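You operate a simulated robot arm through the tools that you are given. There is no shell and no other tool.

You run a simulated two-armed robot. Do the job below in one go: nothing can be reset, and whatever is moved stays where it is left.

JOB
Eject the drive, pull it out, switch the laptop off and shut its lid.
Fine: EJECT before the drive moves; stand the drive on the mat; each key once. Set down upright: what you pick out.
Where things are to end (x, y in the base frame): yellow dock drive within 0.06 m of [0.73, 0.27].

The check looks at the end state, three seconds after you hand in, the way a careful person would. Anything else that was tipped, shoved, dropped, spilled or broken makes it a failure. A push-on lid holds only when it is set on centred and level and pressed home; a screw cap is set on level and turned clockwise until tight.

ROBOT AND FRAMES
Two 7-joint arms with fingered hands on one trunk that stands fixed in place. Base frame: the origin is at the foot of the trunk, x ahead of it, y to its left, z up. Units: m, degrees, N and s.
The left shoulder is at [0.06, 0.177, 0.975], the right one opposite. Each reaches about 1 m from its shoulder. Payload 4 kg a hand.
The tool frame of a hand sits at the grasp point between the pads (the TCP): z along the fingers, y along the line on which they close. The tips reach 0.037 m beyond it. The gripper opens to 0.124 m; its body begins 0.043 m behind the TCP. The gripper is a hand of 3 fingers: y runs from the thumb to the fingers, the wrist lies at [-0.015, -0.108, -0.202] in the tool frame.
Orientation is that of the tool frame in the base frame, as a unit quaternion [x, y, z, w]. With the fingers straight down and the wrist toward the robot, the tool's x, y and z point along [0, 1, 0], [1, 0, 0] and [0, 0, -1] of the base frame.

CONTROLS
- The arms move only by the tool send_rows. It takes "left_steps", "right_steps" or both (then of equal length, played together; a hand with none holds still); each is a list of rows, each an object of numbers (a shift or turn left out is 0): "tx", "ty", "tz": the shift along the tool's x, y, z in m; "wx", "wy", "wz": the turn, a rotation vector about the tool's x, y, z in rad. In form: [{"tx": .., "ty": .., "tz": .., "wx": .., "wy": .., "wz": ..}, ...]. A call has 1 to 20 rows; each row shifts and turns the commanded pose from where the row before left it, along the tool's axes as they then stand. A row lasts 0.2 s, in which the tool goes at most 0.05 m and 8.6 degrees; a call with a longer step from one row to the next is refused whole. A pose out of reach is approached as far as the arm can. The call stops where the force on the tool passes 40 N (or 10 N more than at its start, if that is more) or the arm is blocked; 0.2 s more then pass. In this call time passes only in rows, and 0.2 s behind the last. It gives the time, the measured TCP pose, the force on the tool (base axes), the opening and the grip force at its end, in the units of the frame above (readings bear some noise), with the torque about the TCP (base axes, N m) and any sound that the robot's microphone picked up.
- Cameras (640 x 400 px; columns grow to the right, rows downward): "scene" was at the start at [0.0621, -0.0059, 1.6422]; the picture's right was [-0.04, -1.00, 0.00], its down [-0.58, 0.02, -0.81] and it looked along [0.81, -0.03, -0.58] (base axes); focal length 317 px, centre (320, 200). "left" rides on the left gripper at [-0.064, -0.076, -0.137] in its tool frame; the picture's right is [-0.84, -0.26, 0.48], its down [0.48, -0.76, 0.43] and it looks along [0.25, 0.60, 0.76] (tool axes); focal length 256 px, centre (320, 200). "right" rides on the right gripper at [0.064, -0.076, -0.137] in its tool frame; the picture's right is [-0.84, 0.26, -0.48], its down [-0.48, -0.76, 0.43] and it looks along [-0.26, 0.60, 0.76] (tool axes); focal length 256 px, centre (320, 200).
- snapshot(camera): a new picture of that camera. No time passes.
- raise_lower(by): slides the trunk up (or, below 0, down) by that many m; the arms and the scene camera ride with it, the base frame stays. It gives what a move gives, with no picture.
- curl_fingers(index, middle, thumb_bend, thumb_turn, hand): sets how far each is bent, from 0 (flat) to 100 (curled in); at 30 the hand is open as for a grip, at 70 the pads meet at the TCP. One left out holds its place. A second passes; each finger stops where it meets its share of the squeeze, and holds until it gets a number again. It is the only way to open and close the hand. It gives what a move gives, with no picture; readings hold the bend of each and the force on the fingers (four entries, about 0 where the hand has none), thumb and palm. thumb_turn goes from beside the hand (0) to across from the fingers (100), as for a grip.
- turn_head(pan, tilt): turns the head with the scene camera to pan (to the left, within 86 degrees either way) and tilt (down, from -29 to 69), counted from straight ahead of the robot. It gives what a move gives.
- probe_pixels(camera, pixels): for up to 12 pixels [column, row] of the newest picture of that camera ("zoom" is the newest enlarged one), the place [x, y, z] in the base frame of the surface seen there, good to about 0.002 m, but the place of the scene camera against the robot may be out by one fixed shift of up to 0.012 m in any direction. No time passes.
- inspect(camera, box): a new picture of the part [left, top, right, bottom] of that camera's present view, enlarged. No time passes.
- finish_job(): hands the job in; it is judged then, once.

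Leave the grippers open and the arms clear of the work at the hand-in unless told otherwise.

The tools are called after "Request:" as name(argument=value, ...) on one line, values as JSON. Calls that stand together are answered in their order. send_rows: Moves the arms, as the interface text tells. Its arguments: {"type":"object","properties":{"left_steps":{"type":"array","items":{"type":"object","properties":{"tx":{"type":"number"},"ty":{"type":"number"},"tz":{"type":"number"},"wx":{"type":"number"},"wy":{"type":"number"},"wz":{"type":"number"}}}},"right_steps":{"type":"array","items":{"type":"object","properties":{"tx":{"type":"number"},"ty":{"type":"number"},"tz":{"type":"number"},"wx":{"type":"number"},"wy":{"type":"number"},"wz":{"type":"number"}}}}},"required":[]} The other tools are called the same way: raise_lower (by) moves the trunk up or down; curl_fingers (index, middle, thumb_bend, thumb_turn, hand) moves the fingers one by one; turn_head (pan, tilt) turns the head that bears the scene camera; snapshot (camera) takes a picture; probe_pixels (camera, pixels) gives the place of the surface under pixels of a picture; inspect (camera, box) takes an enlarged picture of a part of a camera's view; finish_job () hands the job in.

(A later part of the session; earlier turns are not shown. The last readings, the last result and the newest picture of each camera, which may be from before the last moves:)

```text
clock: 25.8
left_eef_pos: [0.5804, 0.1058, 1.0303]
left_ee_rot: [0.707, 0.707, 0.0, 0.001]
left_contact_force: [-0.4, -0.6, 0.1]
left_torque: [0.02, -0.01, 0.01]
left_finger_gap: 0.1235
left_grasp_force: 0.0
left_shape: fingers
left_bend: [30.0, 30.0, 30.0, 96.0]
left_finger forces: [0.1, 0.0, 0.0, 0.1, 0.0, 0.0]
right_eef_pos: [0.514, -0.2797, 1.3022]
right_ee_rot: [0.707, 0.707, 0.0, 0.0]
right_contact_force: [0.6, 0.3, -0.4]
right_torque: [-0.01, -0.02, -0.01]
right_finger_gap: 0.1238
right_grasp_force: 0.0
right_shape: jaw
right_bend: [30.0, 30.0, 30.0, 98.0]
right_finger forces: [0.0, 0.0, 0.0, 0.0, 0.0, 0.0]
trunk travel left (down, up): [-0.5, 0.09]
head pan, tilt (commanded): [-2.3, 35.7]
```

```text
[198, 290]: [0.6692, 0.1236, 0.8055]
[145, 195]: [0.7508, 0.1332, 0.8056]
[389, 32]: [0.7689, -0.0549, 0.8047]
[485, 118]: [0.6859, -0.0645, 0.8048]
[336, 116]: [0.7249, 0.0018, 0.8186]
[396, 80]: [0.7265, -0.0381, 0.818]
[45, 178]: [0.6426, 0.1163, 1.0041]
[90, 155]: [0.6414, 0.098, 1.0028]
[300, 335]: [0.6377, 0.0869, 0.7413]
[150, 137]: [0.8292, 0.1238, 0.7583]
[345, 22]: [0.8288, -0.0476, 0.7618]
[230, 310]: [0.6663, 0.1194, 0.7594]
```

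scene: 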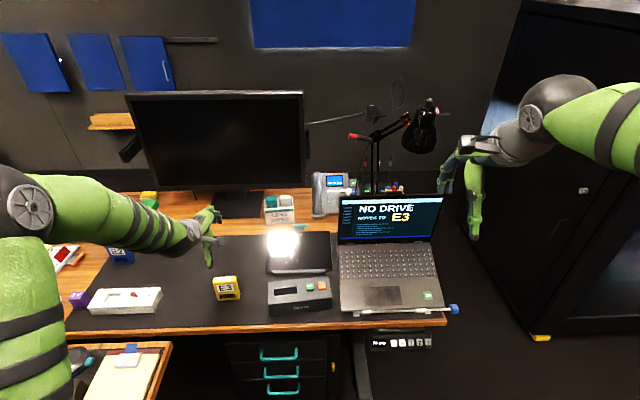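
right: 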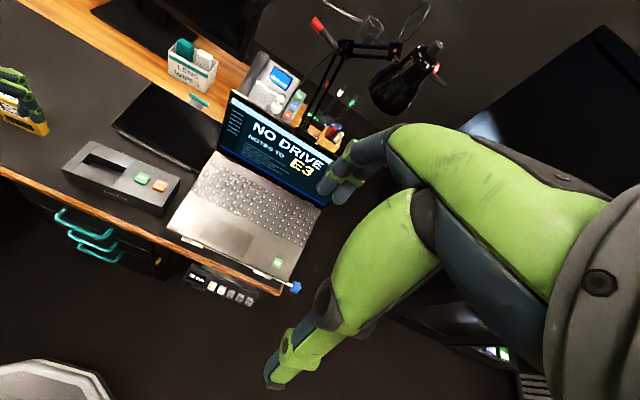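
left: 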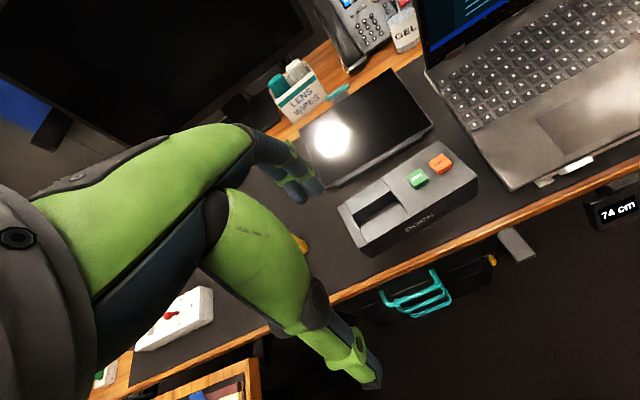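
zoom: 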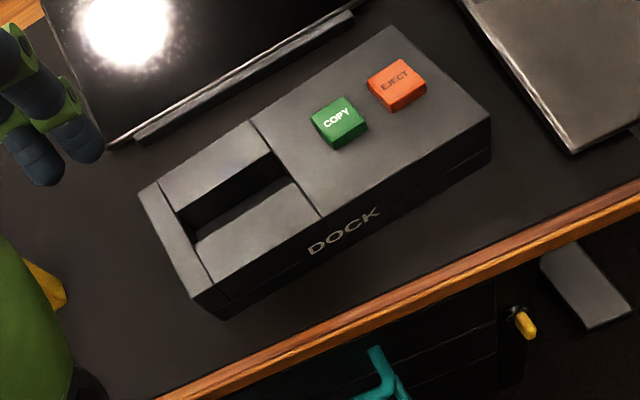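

The dock needs about +12 mm in x and −6° yaw; pushing its front face near y≈0.066 by ~14 mm gives about that mix. I go to y 0.066, back off 1.5 cm in x, and lower so the fingertips are at z≈0.77, just in front of the dock.

Request:
send_rows(left_steps=[{"tx": -0.02, "ty": -0.008}, {"tx": -0.02, "ty": -0.008}, {"tz": 0.0446}, {"tz": 0.0446}, {"tz": 0.0446}, {"tz": 0.0446}, {"tz": 0.0426}])

Request:
inspect(camera="right", box=[20, 110, 200, 230])

Request:
snapshot(camera="left")

```text
clock: 27.4
left_eef_pos: [0.5629, 0.0646, 0.8075]
left_ee_rot: [0.708, 0.707, 0.0, 0.0]
left_contact_force: [-1.2, -0.6, -0.2]
left_torque: [0.01, 0.0, -0.01]
left_finger_gap: 0.1235
left_grasp_force: 0.1
left_shape: fingers
left_bend: [30.0, 30.0, 30.0, 96.0]
left_finger forces: [0.0, 0.1, 0.0, 0.1, 0.0, 0.1]
right_eef_pos: [0.5143, -0.2774, 1.3021]
right_ee_rot: [0.707, 0.707, 0.0, 0.0]
right_contact_force: [-0.5, 0.1, -0.5]
right_torque: [0.01, 0.04, -0.01]
right_finger_gap: 0.1235
right_grasp_force: 0.0
right_shape: jaw
right_bend: [30.0, 30.0, 30.0, 98.0]
right_finger forces: [0.0, 0.0, 0.0, 0.0, 0.2, 0.0]
trunk travel left (down, up): [-0.5, 0.09]
head pan, tilt (commanded): [-2.3, 35.7]
```

```text
3.33 times, centred on (110, 170) of right
```

zoom: 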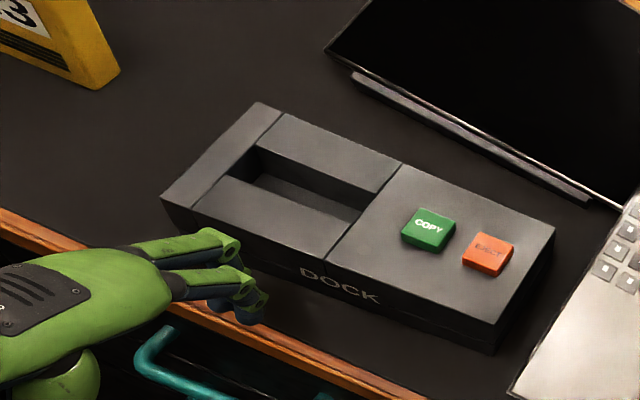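

```text
taken
```

left: 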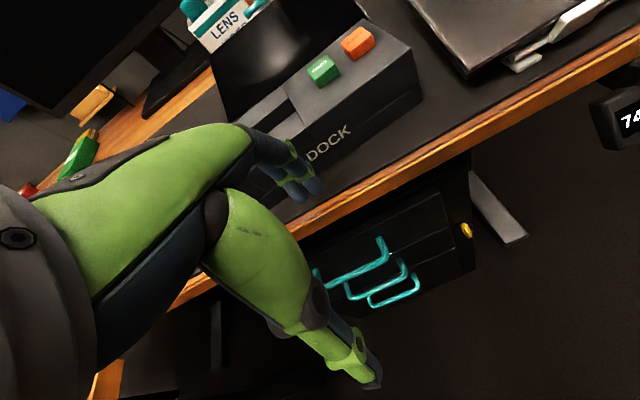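

Fingers sit in front of the dock. I check how high the joints are, since they stick out most: probes at (228,240), (262,298), (248,315), (235,265).

Request:
inspect(camera="right", box=[60, 160, 140, 220])

Request:
probe_pixels(camera="zoom", pixels=[[160, 150], [130, 140], [200, 230], [195, 265], [210, 280], [250, 250], [215, 240], [180, 180]])

```text
6.67 times, centred on (100, 190) of right
```

zoom: 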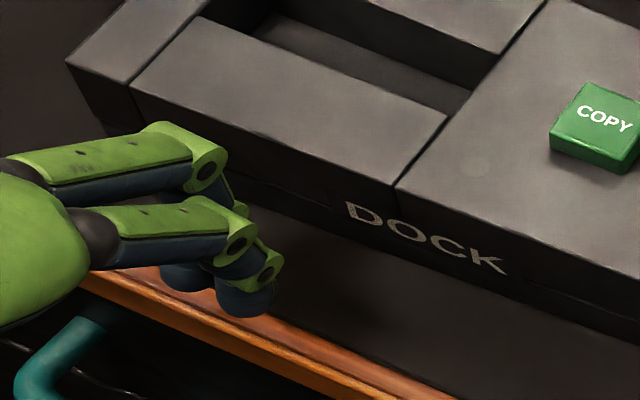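

```text
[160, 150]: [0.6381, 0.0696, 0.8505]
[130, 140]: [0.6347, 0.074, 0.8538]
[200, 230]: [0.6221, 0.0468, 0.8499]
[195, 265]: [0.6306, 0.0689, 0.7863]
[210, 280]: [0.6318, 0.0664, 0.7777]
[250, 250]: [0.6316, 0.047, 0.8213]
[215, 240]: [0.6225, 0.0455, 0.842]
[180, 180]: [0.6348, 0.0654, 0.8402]
```

The joints at z≈0.84–0.85 pass above the dock's top, so the distal segments (z 0.77–0.80) will touch its face. I advance 2 cm, then slowly.

Request:
send_rows(left_steps=[{"ty": 0.01}, {"ty": 0.01}, {"ty": 0.004}])

Request:
inspect(camera="right", box=[40, 120, 180, 220])

```text
clock: 28.2
left_eef_pos: [0.5879, 0.0656, 0.8078]
left_ee_rot: [0.707, 0.707, 0.0, 0.0]
left_contact_force: [-1.4, 1.5, -0.4]
left_torque: [0.0, 0.05, 0.05]
left_finger_gap: 0.1236
left_grasp_force: 0.9
left_shape: fingers
left_bend: [30.0, 31.0, 30.0, 96.0]
left_finger forces: [0.0, 1.3, 0.0, 0.1, 0.1, 0.1]
right_eef_pos: [0.5133, -0.2769, 1.3028]
right_ee_rot: [0.707, 0.707, 0.0, 0.0]
right_contact_force: [-0.7, 0.0, 0.2]
right_torque: [-0.03, 0.02, 0.02]
right_finger_gap: 0.1235
right_grasp_force: 0.0
right_shape: jaw
right_bend: [30.0, 30.0, 30.0, 98.0]
right_finger forces: [0.0, 0.1, 0.0, 0.0, 0.0, 0.1]
trunk travel left (down, up): [-0.5, 0.09]
head pan, tilt (commanded): [-2.3, 35.7]
```

```text
4.00 times, centred on (110, 170) of right
```

zoom: 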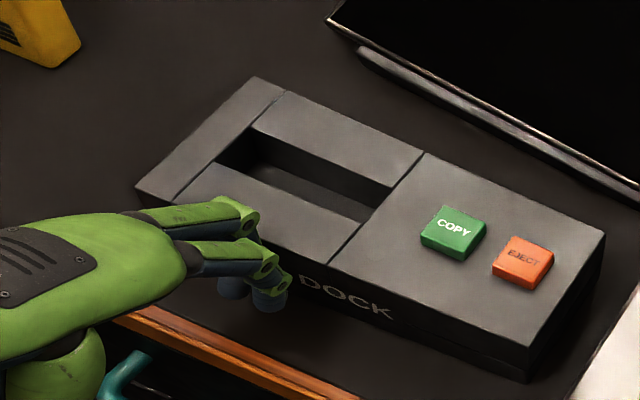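

The middle finger just touches (1.3 N). I push 12 mm in 4 mm steps.

Request:
send_rows(left_steps=[{"ty": 0.004}, {"ty": 0.004}, {"ty": 0.004}])

Request:
inspect(camera="right", box=[40, 120, 180, 220])

```text
clock: 29.0
left_eef_pos: [0.5987, 0.0653, 0.8102]
left_ee_rot: [0.708, 0.706, 0.0, 0.0]
left_contact_force: [-1.4, -0.3, -0.6]
left_torque: [-0.01, -0.02, 0.06]
left_finger_gap: 0.1236
left_grasp_force: 0.8
left_shape: fingers
left_bend: [30.0, 31.0, 30.0, 96.0]
left_finger forces: [0.0, 1.5, 0.0, 0.0, 0.0, 0.0]
right_eef_pos: [0.5142, -0.2777, 1.3032]
right_ee_rot: [0.708, 0.707, 0.0, 0.0]
right_contact_force: [0.4, -0.2, 0.0]
right_torque: [0.02, -0.04, 0.01]
right_finger_gap: 0.1239
right_grasp_force: 0.0
right_shape: jaw
right_bend: [30.0, 30.0, 30.0, 98.0]
right_finger forces: [0.0, 0.0, 0.1, 0.0, 0.1, 0.1]
trunk travel left (down, up): [-0.5, 0.09]
head pan, tilt (commanded): [-2.3, 35.7]
```

```text
4.00 times, centred on (110, 170) of right
```

zoom: 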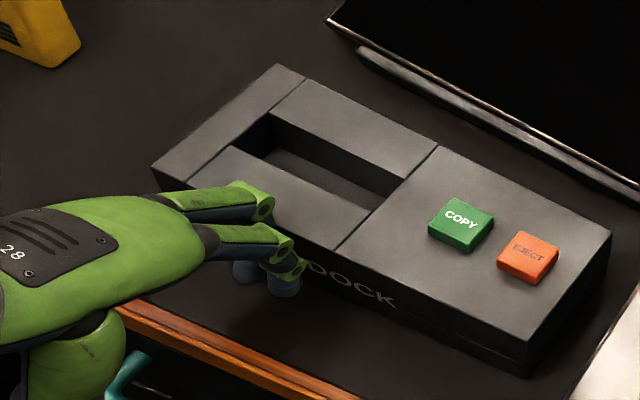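

The dock slides easily. I probe its corners: FL (155,168), BL (277,67), BR (607,232), FR (527,338), and keys (461,219), (527,252).

Request:
probe_pixels(camera="zoom", pixels=[[156, 168], [277, 68], [606, 231], [527, 336], [460, 220], [527, 253], [345, 245], [438, 150]])

```text
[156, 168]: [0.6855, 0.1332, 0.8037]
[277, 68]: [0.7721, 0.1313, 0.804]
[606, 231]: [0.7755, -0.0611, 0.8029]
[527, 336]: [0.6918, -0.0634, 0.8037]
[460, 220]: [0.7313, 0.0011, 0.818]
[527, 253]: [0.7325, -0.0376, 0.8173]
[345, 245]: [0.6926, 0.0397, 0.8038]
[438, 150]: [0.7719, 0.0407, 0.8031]
```

The dock is back within ~4 mm and ~1° of its starting pose (EJECT at (0.7325, −0.038) vs (0.730, −0.034)). I withdraw the left hand: back 4 cm, up, and off to the left.

Request:
send_rows(left_steps=[{"ty": -0.02}, {"ty": -0.03}, {"tz": -0.045}, {"tz": -0.045}, {"tz": -0.045}, {"tz": -0.045}, {"tz": -0.045}, {"tz": -0.045}, {"tx": 0.045, "ty": 0.01}, {"tx": 0.045, "ty": 0.01}, {"tx": 0.045}, {"tx": 0.045}, {"tx": 0.045}])

Request:
snapshot(camera="scene")

Request:
curl_fingers(hand="right", index=40, middle=100)

Request:
snapshot(camera="right")

```text
clock: 31.8
left_eef_pos: [0.5698, 0.2961, 1.0748]
left_ee_rot: [0.708, 0.707, 0.0, 0.0]
left_contact_force: [-0.4, 0.5, -0.1]
left_torque: [0.02, 0.0, 0.0]
left_finger_gap: 0.1235
left_grasp_force: 0.1
left_shape: fingers
left_bend: [30.0, 30.0, 30.0, 96.0]
left_finger forces: [0.1, 0.0, 0.0, 0.1, 0.0, 0.0]
right_eef_pos: [0.5136, -0.2776, 1.3034]
right_ee_rot: [0.707, 0.707, -0.001, 0.0]
right_contact_force: [0.4, 0.0, -0.3]
right_torque: [-0.01, 0.02, -0.05]
right_finger_gap: 0.1236
right_grasp_force: 0.1
right_shape: jaw
right_bend: [30.0, 30.0, 30.0, 98.0]
right_finger forces: [0.0, 0.0, 0.1, 0.0, 0.1, 0.0]
trunk travel left (down, up): [-0.5, 0.09]
head pan, tilt (commanded): [-2.3, 35.7]
```

```text
taken
```

scene: 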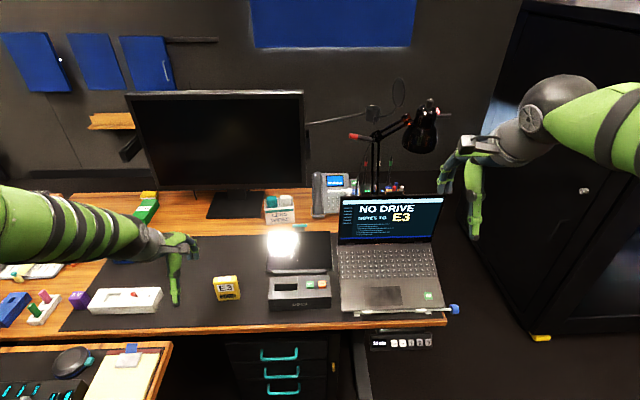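

```text
clock: 32.8
left_eef_pos: [0.5718, 0.2951, 1.0746]
left_ee_rot: [0.707, 0.707, 0.0, 0.0]
left_contact_force: [0.1, 0.3, 1.1]
left_torque: [-0.01, 0.01, 0.01]
left_finger_gap: 0.1235
left_grasp_force: 0.0
left_shape: fingers
left_bend: [30.0, 30.0, 30.0, 96.0]
left_finger forces: [0.1, 0.0, 0.1, 0.0, 0.1, 0.0]
right_eef_pos: [0.5129, -0.2775, 1.3019]
right_ee_rot: [0.706, 0.708, 0.0, 0.0]
right_contact_force: [-0.2, -0.1, 1.3]
right_torque: [0.03, 0.04, 0.03]
right_finger_gap: 0.1078
right_grasp_force: 0.1
right_shape: fingers
right_bend: [40.0, 100.0, 30.0, 98.0]
right_finger forces: [0.0, 0.0, 0.0, 0.0, 0.1, 0.0]
trunk travel left (down, up): [-0.5, 0.09]
head pan, tilt (commanded): [-2.3, 35.7]
```

```text
taken
```

right: 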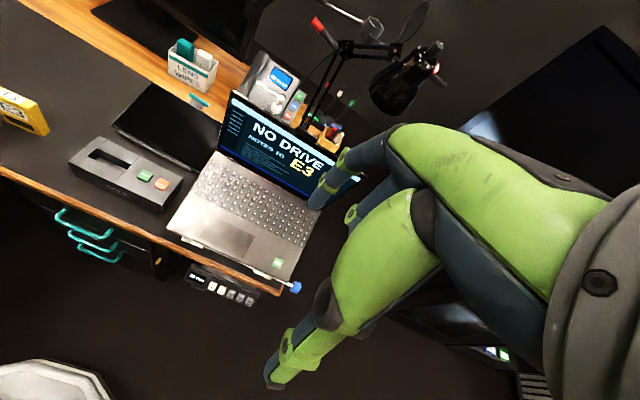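

The right hand now points with its index. I enlarge the ON key and the right index tip (near (318,200)) to measure both.

Request:
inspect(camera="right", box=[250, 230, 330, 300])

Request:
probe_pixels(camera="zoom", pixels=[[215, 263], [185, 262], [240, 265], [213, 243], [212, 285], [150, 200], [300, 260], [150, 280]])

Request:
inspect(camera="right", box=[280, 130, 400, 230])

Request:
probe_pixels(camera="zoom", pixels=[[190, 305], [195, 290], [180, 300], [205, 310], [200, 270]])

```text
5.71 times, centred on (290, 265) of right
```

zoom: 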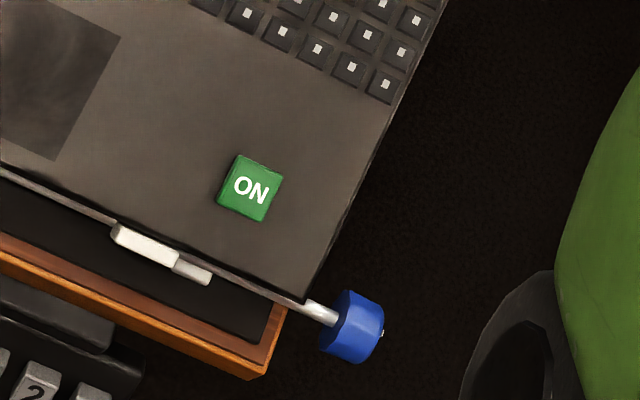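

```text
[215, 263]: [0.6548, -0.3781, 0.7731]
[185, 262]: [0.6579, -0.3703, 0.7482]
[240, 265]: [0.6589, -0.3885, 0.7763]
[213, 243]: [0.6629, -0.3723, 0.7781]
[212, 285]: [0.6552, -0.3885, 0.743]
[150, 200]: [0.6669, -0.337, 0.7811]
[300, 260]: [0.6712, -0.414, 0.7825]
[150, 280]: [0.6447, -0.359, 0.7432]
```

```text
4.00 times, centred on (340, 180) of right
```

zoom: 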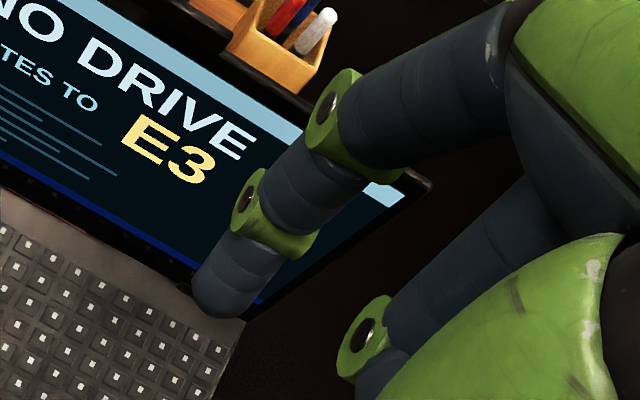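

```text
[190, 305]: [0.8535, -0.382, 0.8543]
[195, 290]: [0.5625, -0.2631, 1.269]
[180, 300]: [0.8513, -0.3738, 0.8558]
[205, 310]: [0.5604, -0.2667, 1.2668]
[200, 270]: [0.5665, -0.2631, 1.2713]
```

I probe the ON key via the unzoomed right picture: centre (277.7,263.2) plus its edges and deck around it.

Request:
probe_pixels(camera="right", pixels=[[277.7, 263.2], [275, 267], [281, 260], [274, 263], [281, 266], [268, 258], [287, 262], [283, 250], [240, 240], [268, 272], [262, 225], [225, 190]])

```text
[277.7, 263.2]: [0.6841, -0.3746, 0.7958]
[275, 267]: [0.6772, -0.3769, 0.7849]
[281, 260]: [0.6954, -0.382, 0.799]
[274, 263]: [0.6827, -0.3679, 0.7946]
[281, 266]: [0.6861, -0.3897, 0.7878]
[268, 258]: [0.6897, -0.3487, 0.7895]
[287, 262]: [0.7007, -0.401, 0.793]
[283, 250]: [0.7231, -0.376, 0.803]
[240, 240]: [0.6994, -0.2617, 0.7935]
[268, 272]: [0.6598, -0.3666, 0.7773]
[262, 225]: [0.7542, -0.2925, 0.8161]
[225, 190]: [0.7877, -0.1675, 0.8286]
```

ON key centre ≈ (0.686, −0.376, 0.797) on a deck sloping ~22°. With the index tip at (+0.056, +0.011, −0.037) from the right TCP, I want the TCP at (0.630, −0.387). I move over it and down to z≈0.90.

Request:
send_rows(right_steps=[{"tx": -0.0274, "ty": 0.0293}, {"tx": -0.0274, "ty": 0.0293}, {"tx": -0.0274, "ty": 0.0293}, {"tx": -0.0274, "ty": 0.0293}, {"tz": 0.0445}, {"tz": 0.0445}, {"tz": 0.0445}, {"tz": 0.0445}, {"tz": 0.0445}, {"tz": 0.0445}, {"tz": 0.0445}, {"tz": 0.0445}, {"tz": 0.0445}])

Request:
snapshot(camera="right")

Request:
inspect(camera="scene", box=[360, 220, 480, 340])

Request:
snapshot(camera="left")

```text
clock: 35.6
left_eef_pos: [0.5719, 0.2939, 1.0749]
left_ee_rot: [0.708, 0.706, -0.001, 0.0]
left_contact_force: [0.5, 0.4, -0.2]
left_torque: [-0.01, 0.04, -0.01]
left_finger_gap: 0.1234
left_grasp_force: 0.1
left_shape: fingers
left_bend: [30.0, 30.0, 30.0, 96.0]
left_finger forces: [0.1, 0.0, 0.0, 0.1, 0.0, 0.0]
right_eef_pos: [0.6321, -0.3922, 0.8975]
right_ee_rot: [0.708, 0.707, 0.0, 0.0]
right_contact_force: [0.6, -0.1, -0.6]
right_torque: [-0.01, 0.04, 0.02]
right_finger_gap: 0.108
right_grasp_force: 0.1
right_shape: fingers
right_bend: [40.0, 100.0, 30.0, 98.0]
right_finger forces: [0.0, 0.1, 0.0, 0.0, 0.0, 0.0]
trunk travel left (down, up): [-0.5, 0.09]
head pan, tilt (commanded): [-2.3, 35.7]
```

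```text
taken
```

right: 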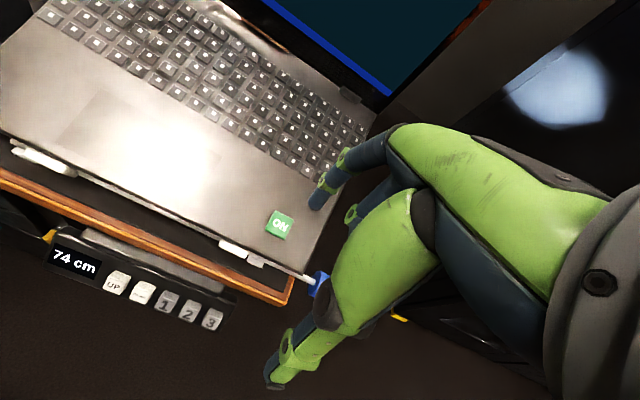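

```text
3.33 times, centred on (420, 280) of scene
```

zoom: 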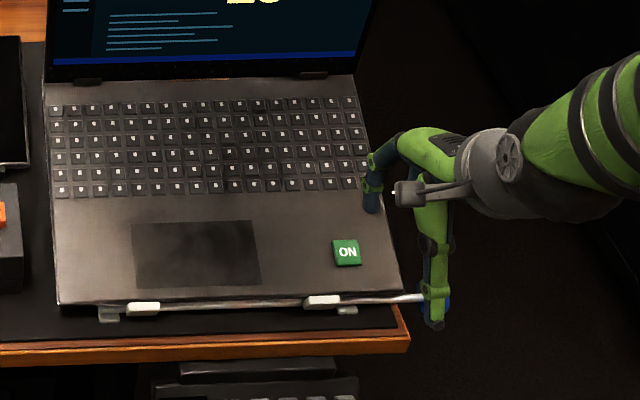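

```text
taken
```

left: 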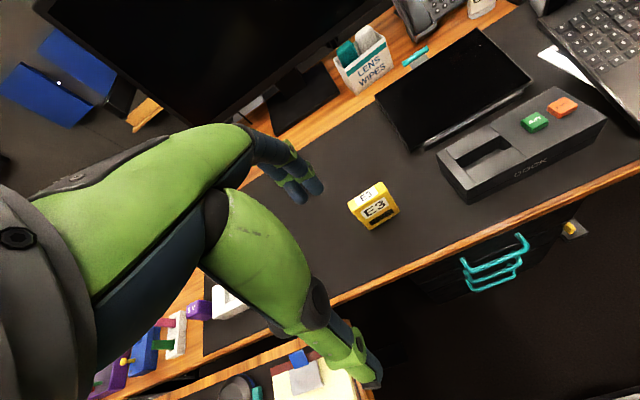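

I enlarge the right view of the key and fingertip to align precisely.

Request:
inspect(camera="right", box=[240, 130, 360, 270])

```text
2.86 times, centred on (300, 200) of right
```

zoom: 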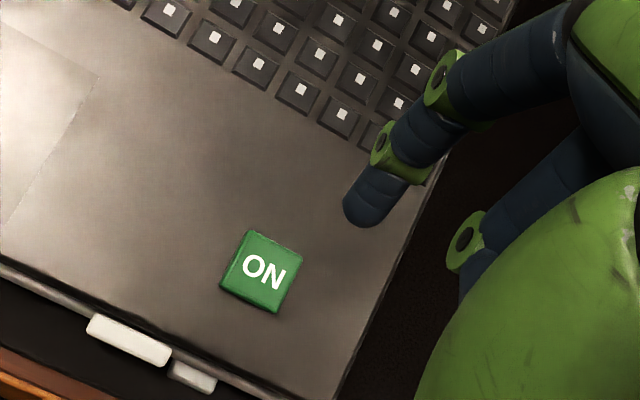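

I probe the ON key (263,270), its edges, the tip (363,215) and the deck nearby.

Request:
probe_pixels(camera="zoom", pixels=[[263, 270], [248, 235], [298, 257], [228, 280], [278, 305], [362, 218], [350, 212], [372, 205], [375, 190], [320, 300]])

```text
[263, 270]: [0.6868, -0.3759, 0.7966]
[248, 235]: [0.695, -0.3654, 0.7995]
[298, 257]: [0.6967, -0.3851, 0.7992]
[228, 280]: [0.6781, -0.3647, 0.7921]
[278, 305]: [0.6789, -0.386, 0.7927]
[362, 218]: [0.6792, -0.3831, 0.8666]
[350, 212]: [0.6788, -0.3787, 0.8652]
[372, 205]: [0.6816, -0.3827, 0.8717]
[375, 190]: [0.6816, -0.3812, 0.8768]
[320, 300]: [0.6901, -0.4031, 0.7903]
```

The tip is at about (0.687, −0.382), the key centre (0.687, −0.3755). I shift +6 mm in y and descend 0.054.

Request:
send_rows(right_steps=[{"tx": 0.006}, {"tz": 0.025}, {"tz": 0.02}, {"tz": 0.009}])

Request:
inspect(camera="right", box=[260, 140, 372, 240])

Request:
inspect(camera="scene", box=[360, 220, 480, 340])

```text
clock: 36.6
left_eef_pos: [0.5723, 0.2955, 1.0747]
left_ee_rot: [0.708, 0.706, 0.0, 0.0]
left_contact_force: [-0.5, 1.2, 0.0]
left_torque: [0.01, 0.01, 0.0]
left_finger_gap: 0.1237
left_grasp_force: 0.0
left_shape: fingers
left_bend: [30.0, 30.0, 30.0, 96.0]
left_finger forces: [0.1, 0.1, 0.1, 0.1, 0.1, 0.1]
right_eef_pos: [0.631, -0.3842, 0.846]
right_ee_rot: [0.708, 0.706, 0.0, 0.0]
right_contact_force: [0.0, 0.6, 0.4]
right_torque: [-0.02, -0.03, 0.0]
right_finger_gap: 0.1083
right_grasp_force: 0.2
right_shape: fingers
right_bend: [40.0, 100.0, 30.0, 98.0]
right_finger forces: [0.0, 0.0, 0.1, 0.0, 0.0, 0.0]
trunk travel left (down, up): [-0.5, 0.09]
head pan, tilt (commanded): [-2.3, 35.7]
```

```text
4.00 times, centred on (316, 190) of right
```

zoom: 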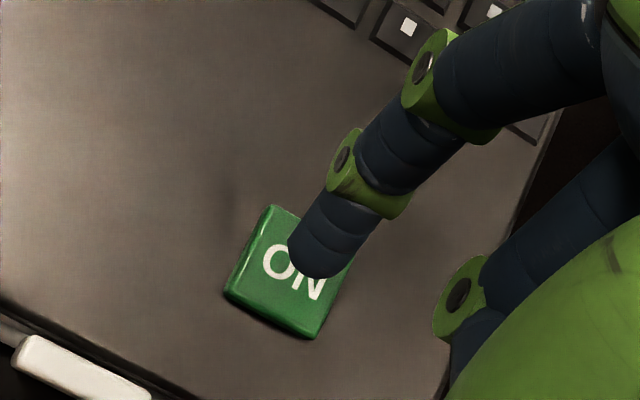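

```text
3.33 times, centred on (420, 280) of scene
```

zoom: 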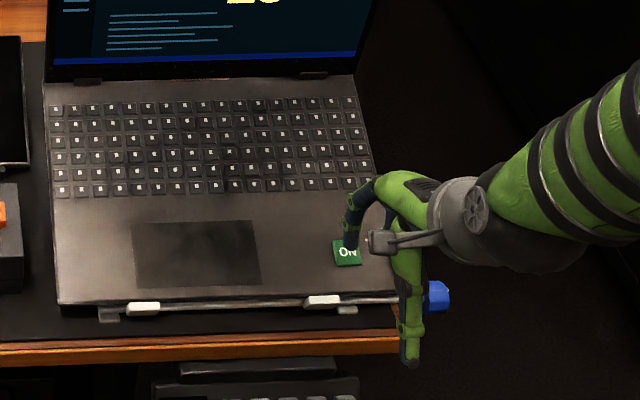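

The tip is right over ON, about 1 cm above. I press down in small steps.

Request:
send_rows(right_steps=[{"tz": 0.004}, {"tz": 0.003}, {"tz": 0.003}])

Request:
inspect(camera="right", box=[260, 140, 372, 240])

Request:
inspect(camera="scene", box=[320, 180, 480, 340])

```text
clock: 37.4
left_eef_pos: [0.5713, 0.2959, 1.0745]
left_ee_rot: [0.707, 0.707, 0.0, -0.001]
left_contact_force: [0.3, 0.0, 0.0]
left_torque: [0.01, 0.01, 0.03]
left_finger_gap: 0.1237
left_grasp_force: 0.0
left_shape: fingers
left_bend: [30.0, 30.0, 30.0, 96.0]
left_finger forces: [0.1, 0.1, 0.0, 0.0, 0.1, 0.0]
right_eef_pos: [0.6303, -0.3829, 0.8365]
right_ee_rot: [0.708, 0.707, 0.0, 0.0]
right_contact_force: [0.2, 0.0, -0.5]
right_torque: [0.0, 0.0, -0.01]
right_finger_gap: 0.1083
right_grasp_force: 0.1
right_shape: fingers
right_bend: [40.0, 100.0, 30.0, 98.0]
right_finger forces: [0.1, 0.1, 0.1, 0.0, 0.0, 0.0]
trunk travel left (down, up): [-0.5, 0.09]
head pan, tilt (commanded): [-2.3, 35.7]
```

```text
4.00 times, centred on (316, 190) of right
```

zoom: 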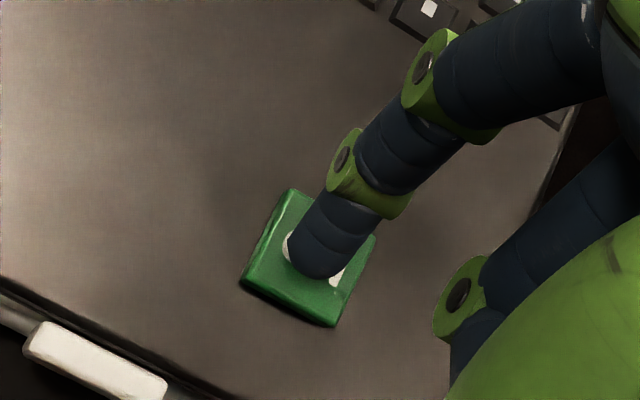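

```text
2.50 times, centred on (400, 260) of scene
```

zoom: 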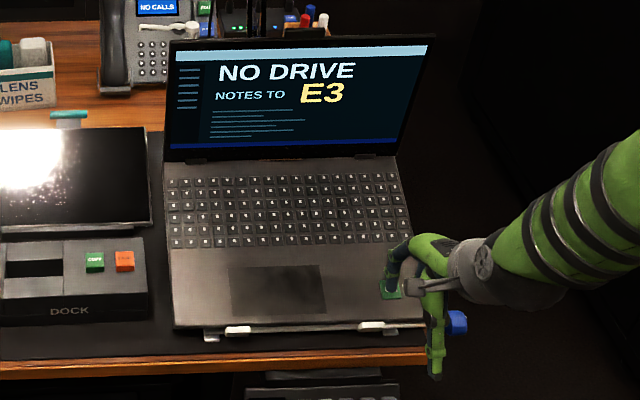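

No contact yet, tip about to touch. I go on in 2 mm steps.

Request:
send_rows(right_steps=[{"tz": 0.002}, {"tz": 0.002}])

Request:
inspect(camera="scene", box=[320, 180, 480, 340])

```text
clock: 38.0
left_eef_pos: [0.5716, 0.2955, 1.0762]
left_ee_rot: [0.707, 0.707, 0.001, 0.001]
left_contact_force: [1.0, -0.2, 0.7]
left_torque: [0.02, -0.01, 0.01]
left_finger_gap: 0.1236
left_grasp_force: 0.1
left_shape: fingers
left_bend: [30.0, 30.0, 30.0, 96.0]
left_finger forces: [0.0, 0.0, 0.0, 0.0, 0.0, 0.0]
right_eef_pos: [0.6307, -0.3824, 0.8335]
right_ee_rot: [0.707, 0.707, 0.001, 0.0]
right_contact_force: [0.6, -0.2, 0.9]
right_torque: [0.01, -0.09, 0.03]
right_finger_gap: 0.1081
right_grasp_force: 0.9
right_shape: fingers
right_bend: [40.0, 100.0, 30.0, 98.0]
right_finger forces: [1.7, 0.0, 0.0, 0.1, 0.0, 0.1]
trunk travel left (down, up): [-0.5, 0.09]
head pan, tilt (commanded): [-2.3, 35.7]
heard: click
```

```text
2.50 times, centred on (400, 260) of scene
```

zoom: 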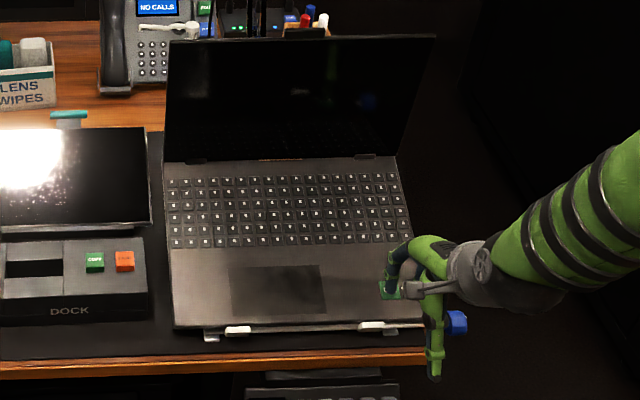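

Click heard and the screen went dark: the laptop is off. I lift straight off the key, then up high.

Request:
send_rows(right_steps=[{"tz": -0.03}, {"tz": -0.045}, {"tz": -0.045}, {"tz": -0.045}, {"tz": -0.045}, {"tz": -0.045}, {"tz": -0.045}, {"tz": -0.045}])

Request:
curl_fingers(hand="right", index=30, middle=30, thumb_bend=30)

Request:
snapshot(camera="right")

Request:
inspect(camera="scene", box=[320, 170, 480, 330])

```text
clock: 39.8
left_eef_pos: [0.5717, 0.2944, 1.0755]
left_ee_rot: [0.707, 0.707, -0.001, 0.0]
left_contact_force: [-0.1, 0.7, 0.2]
left_torque: [-0.02, -0.02, 0.0]
left_finger_gap: 0.1236
left_grasp_force: 0.1
left_shape: fingers
left_bend: [30.0, 30.0, 30.0, 96.0]
left_finger forces: [0.0, 0.0, 0.1, 0.0, 0.1, 0.1]
right_eef_pos: [0.632, -0.3817, 1.1807]
right_ee_rot: [0.708, 0.707, 0.0, 0.001]
right_contact_force: [0.8, 0.3, 0.8]
right_torque: [0.01, 0.0, -0.01]
right_finger_gap: 0.1077
right_grasp_force: 0.0
right_shape: fingers
right_bend: [40.0, 100.0, 30.0, 98.0]
right_finger forces: [0.1, 0.0, 0.0, 0.0, 0.1, 0.0]
trunk travel left (down, up): [-0.5, 0.09]
head pan, tilt (commanded): [-2.3, 35.7]
```

```text
clock: 40.8
left_eef_pos: [0.5719, 0.2951, 1.0761]
left_ee_rot: [0.707, 0.707, -0.001, 0.0]
left_contact_force: [-0.4, -0.3, -0.2]
left_torque: [0.0, -0.02, -0.01]
left_finger_gap: 0.1236
left_grasp_force: 0.1
left_shape: fingers
left_bend: [30.0, 30.0, 30.0, 96.0]
left_finger forces: [0.0, 0.0, 0.0, 0.1, 0.1, 0.0]
right_eef_pos: [0.6325, -0.3826, 1.1802]
right_ee_rot: [0.707, 0.707, 0.0, 0.0]
right_contact_force: [0.0, 0.3, -0.2]
right_torque: [0.0, 0.02, 0.0]
right_finger_gap: 0.1226
right_grasp_force: 0.1
right_shape: fingers
right_bend: [30.0, 30.0, 30.0, 98.0]
right_finger forces: [0.0, 0.1, 0.0, 0.0, 0.1, 0.0]
trunk travel left (down, up): [-0.5, 0.09]
head pan, tilt (commanded): [-2.3, 35.7]
```

```text
taken
```

right: 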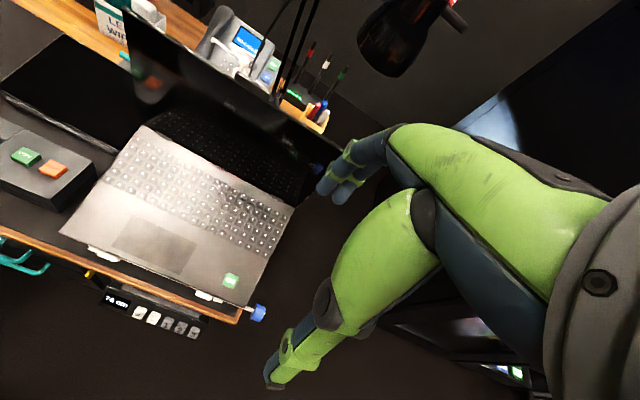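

```text
2.50 times, centred on (400, 250) of scene
```

zoom: 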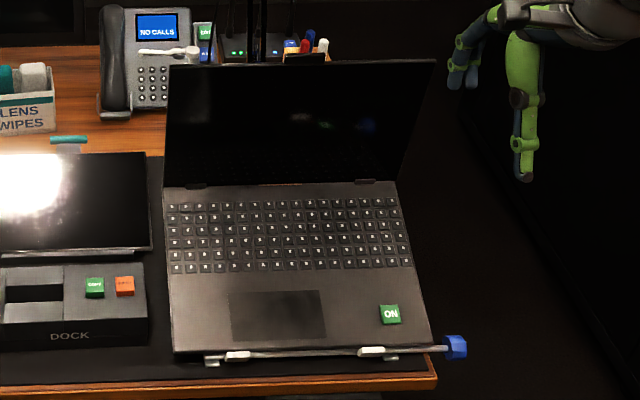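

The laptop is off. I inspect the lid's top edge and what lies behind it from the right camera.

Request:
inspect(camera="right", box=[110, 0, 370, 190])

Request:
inspect(camera="scene", box=[330, 170, 450, 250])

```text
2.11 times, centred on (240, 95) of right
```

zoom: 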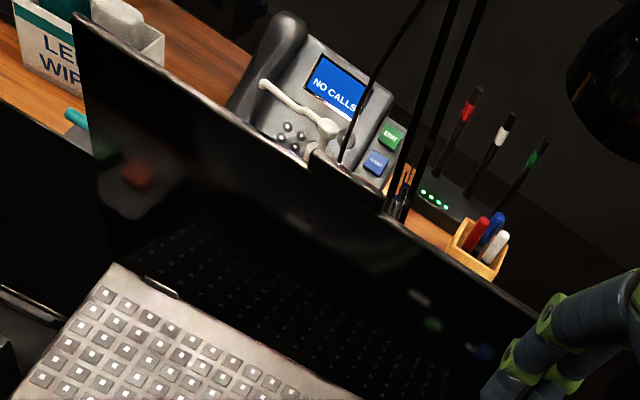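

```text
5.00 times, centred on (390, 210) of scene
```

zoom: 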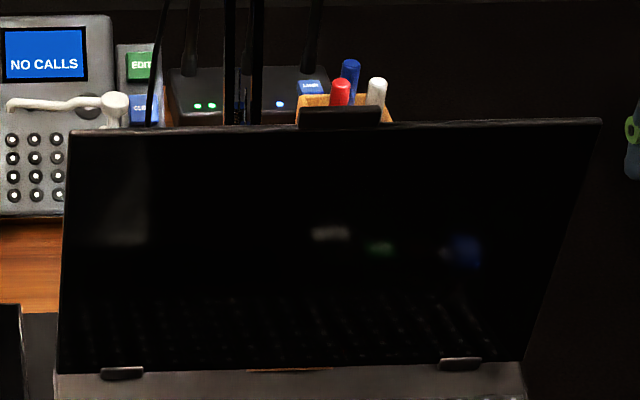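

There is a tab sticking up at the lid's top centre (scene zoom (340,115)), likely a pull lip. I probe it and the lid's top edge.

Request:
probe_pixels(camera="zoom", pixels=[[340, 115], [302, 115], [376, 115], [340, 125], [200, 135], [500, 130], [72, 135], [597, 125], [340, 108], [340, 160]])

Request:
inspect(camera="right", box=[220, 50, 300, 120])

```text
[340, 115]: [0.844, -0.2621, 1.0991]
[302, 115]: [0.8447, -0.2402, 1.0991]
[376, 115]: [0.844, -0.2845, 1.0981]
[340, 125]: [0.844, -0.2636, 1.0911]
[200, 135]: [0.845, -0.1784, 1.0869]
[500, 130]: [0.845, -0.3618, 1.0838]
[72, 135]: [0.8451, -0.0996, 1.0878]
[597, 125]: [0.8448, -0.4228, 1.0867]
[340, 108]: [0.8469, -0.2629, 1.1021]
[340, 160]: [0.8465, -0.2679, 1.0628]
```

```text
5.71 times, centred on (260, 85) of right
```

zoom: 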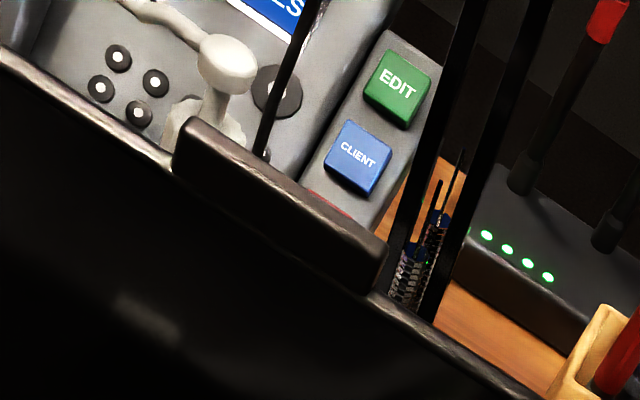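

The tab spans y −0.237…−0.282, top z≈1.096; lid top edge z≈1.081 at x≈0.841. I bring the open right hand over it with fingers behind and thumb in front: TCP (0.82, −0.26), still above, then check.

Request:
send_rows(right_steps=[{"tx": 0.0245, "ty": 0.0375}, {"tx": 0.0245, "ty": 0.0375}, {"tx": 0.0245, "ty": 0.0375}, {"tx": 0.0245, "ty": 0.0375}, {"tx": 0.0245, "ty": 0.0375}])

Request:
snapshot(camera="right")

Request:
inspect(camera="scene", box=[320, 130, 480, 260])

Request:
snapshot(camera="left")

```text
clock: 42.0
left_eef_pos: [0.5726, 0.2962, 1.0749]
left_ee_rot: [0.708, 0.707, -0.001, -0.001]
left_contact_force: [0.6, 0.1, -1.0]
left_torque: [0.01, 0.0, -0.02]
left_finger_gap: 0.1236
left_grasp_force: 0.0
left_shape: fingers
left_bend: [30.0, 30.0, 30.0, 96.0]
left_finger forces: [0.0, 0.0, 0.0, 0.0, 0.0, 0.0]
right_eef_pos: [0.8215, -0.2565, 1.1777]
right_ee_rot: [0.708, 0.706, -0.001, -0.001]
right_contact_force: [0.0, 0.4, 0.5]
right_torque: [0.04, 0.03, 0.02]
right_finger_gap: 0.1228
right_grasp_force: 0.1
right_shape: fingers
right_bend: [30.0, 30.0, 30.0, 98.0]
right_finger forces: [0.0, 0.0, 0.0, 0.0, 0.0, 0.0]
trunk travel left (down, up): [-0.5, 0.09]
head pan, tilt (commanded): [-2.3, 35.7]
```

```text
taken
```

right: 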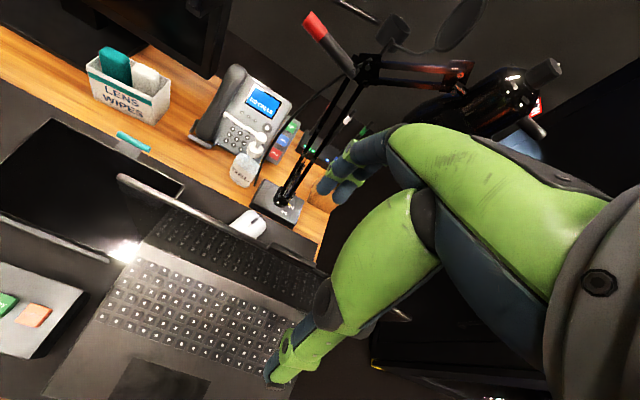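

```text
3.08 times, centred on (400, 195) of scene
```

zoom: 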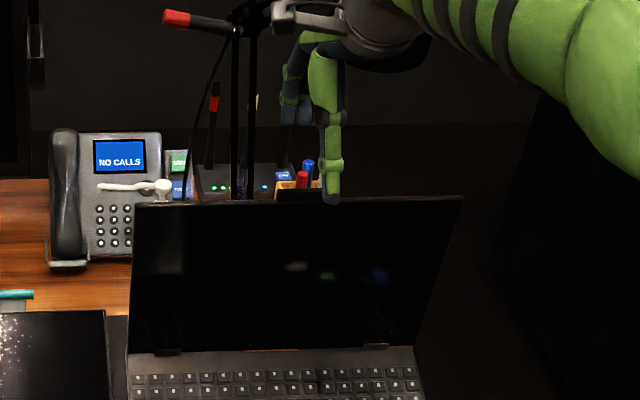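

```text
taken
```

left: 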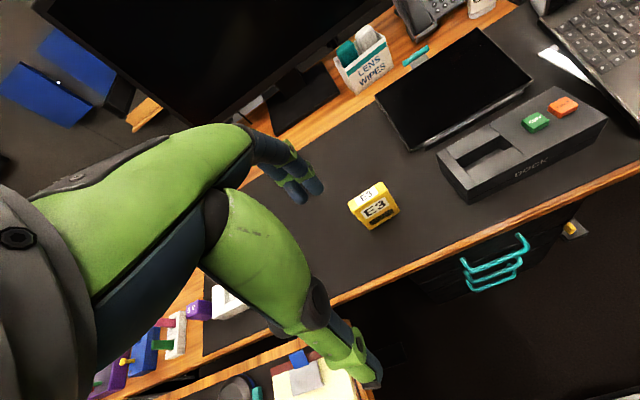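

Fingers at x≈0.883 behind the lid (back ≈0.855), thumb at x≈0.76 in front; lamp parts are at x>1. I lower by 0.10.

Request:
send_rows(right_steps=[{"tz": 0.035}, {"tz": 0.035}, {"tz": 0.03}])

Request:
snapshot(camera="right")

Request:
inspect(camera="scene", box=[320, 130, 480, 260])

```text
clock: 42.8
left_eef_pos: [0.5719, 0.2949, 1.0729]
left_ee_rot: [0.707, 0.707, 0.0, 0.001]
left_contact_force: [0.4, 0.0, 0.5]
left_torque: [0.01, 0.01, -0.02]
left_finger_gap: 0.1234
left_grasp_force: 0.0
left_shape: fingers
left_bend: [30.0, 30.0, 30.0, 96.0]
left_finger forces: [0.1, 0.1, 0.0, 0.0, 0.0, 0.1]
right_eef_pos: [0.8192, -0.2581, 1.0769]
right_ee_rot: [0.707, 0.707, 0.001, 0.0]
right_contact_force: [0.0, 0.5, 0.2]
right_torque: [-0.02, 0.01, 0.01]
right_finger_gap: 0.1229
right_grasp_force: 0.0
right_shape: fingers
right_bend: [30.0, 30.0, 30.0, 98.0]
right_finger forces: [0.0, 0.0, 0.0, 0.0, 0.0, 0.0]
trunk travel left (down, up): [-0.5, 0.09]
head pan, tilt (commanded): [-2.3, 35.7]
```

```text
taken
```

right: 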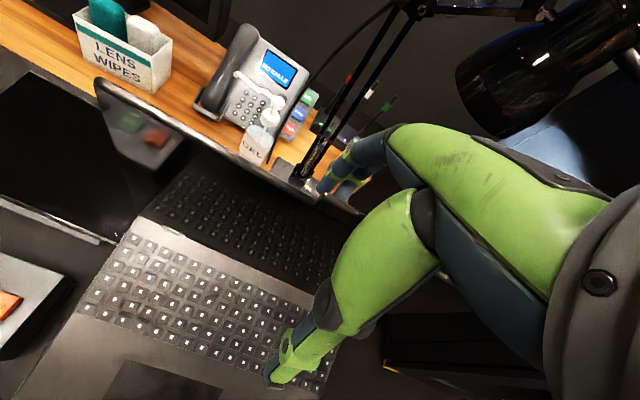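

```text
3.08 times, centred on (400, 195) of scene
```

zoom: 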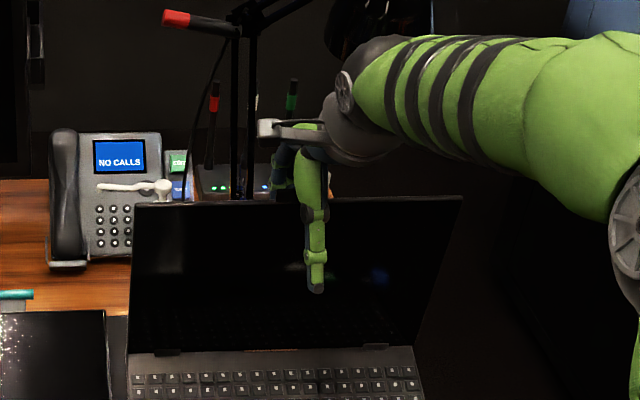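

The lid is straddled, no contact. I pull toward the robot (tool −y) in 1 cm steps until the fingers touch the lid's back.

Request:
send_rows(right_steps=[{"ty": -0.01}, {"ty": -0.01}, {"ty": -0.005}, {"ty": -0.005}])

Request:
inspect(camera="scene", box=[320, 130, 480, 260])

```text
clock: 43.8
left_eef_pos: [0.5709, 0.2951, 1.0753]
left_ee_rot: [0.706, 0.708, 0.001, 0.0]
left_contact_force: [-0.4, 0.0, -1.2]
left_torque: [0.01, 0.03, -0.02]
left_finger_gap: 0.1238
left_grasp_force: 0.1
left_shape: fingers
left_bend: [30.0, 30.0, 30.0, 96.0]
left_finger forces: [0.0, 0.0, 0.0, 0.1, 0.0, 0.1]
right_eef_pos: [0.7895, -0.2586, 1.077]
right_ee_rot: [0.707, 0.708, -0.001, 0.0]
right_contact_force: [-0.1, 0.4, 0.2]
right_torque: [0.0, 0.0, 0.01]
right_finger_gap: 0.123
right_grasp_force: 0.0
right_shape: fingers
right_bend: [30.0, 30.0, 30.0, 98.0]
right_finger forces: [0.0, 0.1, 0.0, 0.0, 0.0, 0.0]
trunk travel left (down, up): [-0.5, 0.09]
head pan, tilt (commanded): [-2.3, 35.7]
```

```text
3.08 times, centred on (400, 195) of scene
```

zoom: 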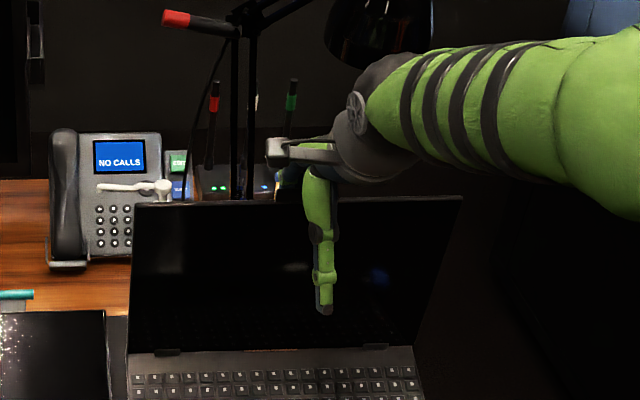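

No contact yet. I continue in 5 mm steps.

Request:
send_rows(right_steps=[{"ty": -0.005}, {"ty": -0.005}, {"ty": -0.005}])

Request:
inspect(camera="scene", box=[320, 130, 480, 260])

```text
clock: 44.6
left_eef_pos: [0.5719, 0.2959, 1.0752]
left_ee_rot: [0.707, 0.707, 0.0, 0.001]
left_contact_force: [0.3, 0.6, -0.1]
left_torque: [-0.04, 0.0, 0.02]
left_finger_gap: 0.1232
left_grasp_force: 0.1
left_shape: fingers
left_bend: [30.0, 30.0, 30.0, 96.0]
left_finger forces: [0.0, 0.0, 0.0, 0.0, 0.1, 0.0]
right_eef_pos: [0.7734, -0.2608, 1.0791]
right_ee_rot: [0.707, 0.708, 0.0, 0.0]
right_contact_force: [1.6, 0.6, -1.4]
right_torque: [0.05, -0.02, 0.01]
right_finger_gap: 0.1247
right_grasp_force: 1.2
right_shape: fingers
right_bend: [29.0, 30.0, 30.0, 98.0]
right_finger forces: [0.8, 0.7, 0.1, 0.0, 0.0, 0.0]
trunk travel left (down, up): [-0.5, 0.09]
head pan, tilt (commanded): [-2.3, 35.7]
```

```text
3.08 times, centred on (400, 195) of scene
```

zoom: 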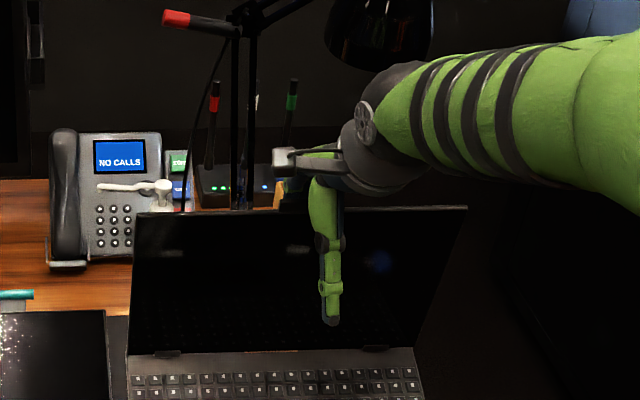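

The fingers now push the lid (1.5 N) and it starts to swing. I follow its arc: 4 cm back and 1 cm down.

Request:
send_rows(right_steps=[{"ty": -0.0143, "tz": 0.0033}, {"ty": -0.0143, "tz": 0.0033}, {"ty": -0.0143, "tz": 0.0035}])

Request:
snapshot(camera="right")

Request:
inspect(camera="scene", box=[320, 130, 480, 260])

```text
clock: 45.4
left_eef_pos: [0.571, 0.296, 1.0751]
left_ee_rot: [0.707, 0.708, 0.0, 0.0]
left_contact_force: [0.0, -0.2, -0.3]
left_torque: [-0.03, -0.02, 0.02]
left_finger_gap: 0.1234
left_grasp_force: 0.1
left_shape: fingers
left_bend: [30.0, 30.0, 30.0, 96.0]
left_finger forces: [0.1, 0.0, 0.1, 0.0, 0.1, 0.1]
right_eef_pos: [0.7308, -0.2585, 1.0686]
right_ee_rot: [0.707, 0.707, 0.0, 0.0]
right_contact_force: [1.6, 0.1, -0.2]
right_torque: [0.0, -0.03, 0.01]
right_finger_gap: 0.1245
right_grasp_force: 0.7
right_shape: fingers
right_bend: [29.0, 30.0, 30.0, 98.0]
right_finger forces: [0.7, 0.7, 0.1, 0.0, 0.0, 0.0]
trunk travel left (down, up): [-0.5, 0.09]
head pan, tilt (commanded): [-2.3, 35.7]
```

```text
taken
```

right: 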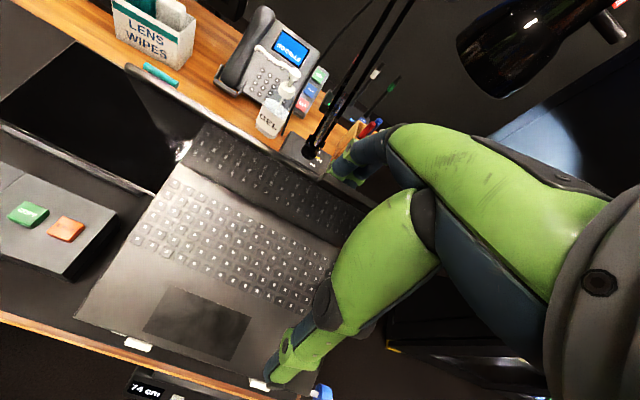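

```text
3.08 times, centred on (400, 195) of scene
```

zoom: 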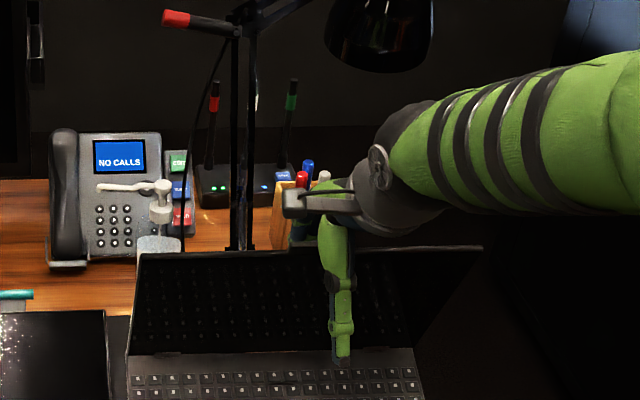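

The lid swings along (1.6 N) and the base stays put. I continue along the arc to about 40°.

Request:
send_rows(right_steps=[{"ty": -0.015, "tz": 0.007}, {"ty": -0.015, "tz": 0.007}, {"ty": -0.0135, "tz": 0.0095}, {"ty": -0.0135, "tz": 0.0095}])

Request:
snapshot(camera="right")

Request:
inspect(camera="scene", box=[320, 150, 480, 310])

```text
clock: 46.4
left_eef_pos: [0.5714, 0.2951, 1.0751]
left_ee_rot: [0.707, 0.707, 0.0, 0.0]
left_contact_force: [-0.1, 0.1, 0.3]
left_torque: [0.01, -0.01, 0.0]
left_finger_gap: 0.1237
left_grasp_force: 0.1
left_shape: fingers
left_bend: [30.0, 30.0, 30.0, 96.0]
left_finger forces: [0.0, 0.0, 0.0, 0.1, 0.0, 0.0]
right_eef_pos: [0.6741, -0.259, 1.0359]
right_ee_rot: [0.707, 0.707, 0.0, 0.0]
right_contact_force: [1.2, 0.1, 0.0]
right_torque: [0.02, -0.05, -0.02]
right_finger_gap: 0.1239
right_grasp_force: 0.6
right_shape: fingers
right_bend: [30.0, 30.0, 30.0, 98.0]
right_finger forces: [0.4, 0.3, 0.0, 0.0, 0.0, 0.0]
trunk travel left (down, up): [-0.5, 0.09]
head pan, tilt (commanded): [-2.3, 35.7]
```

```text
taken
```

right: 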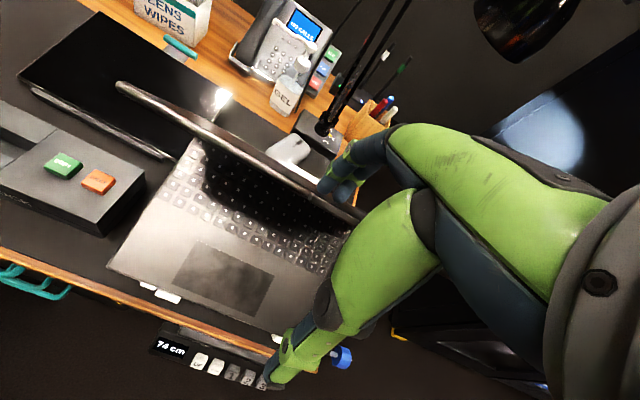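

```text
2.50 times, centred on (400, 230) of scene
```

zoom: 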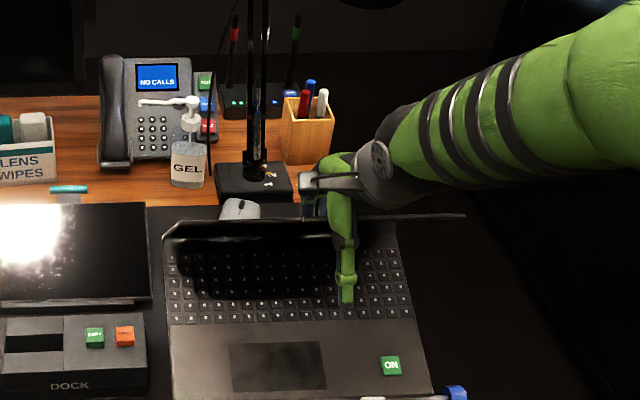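

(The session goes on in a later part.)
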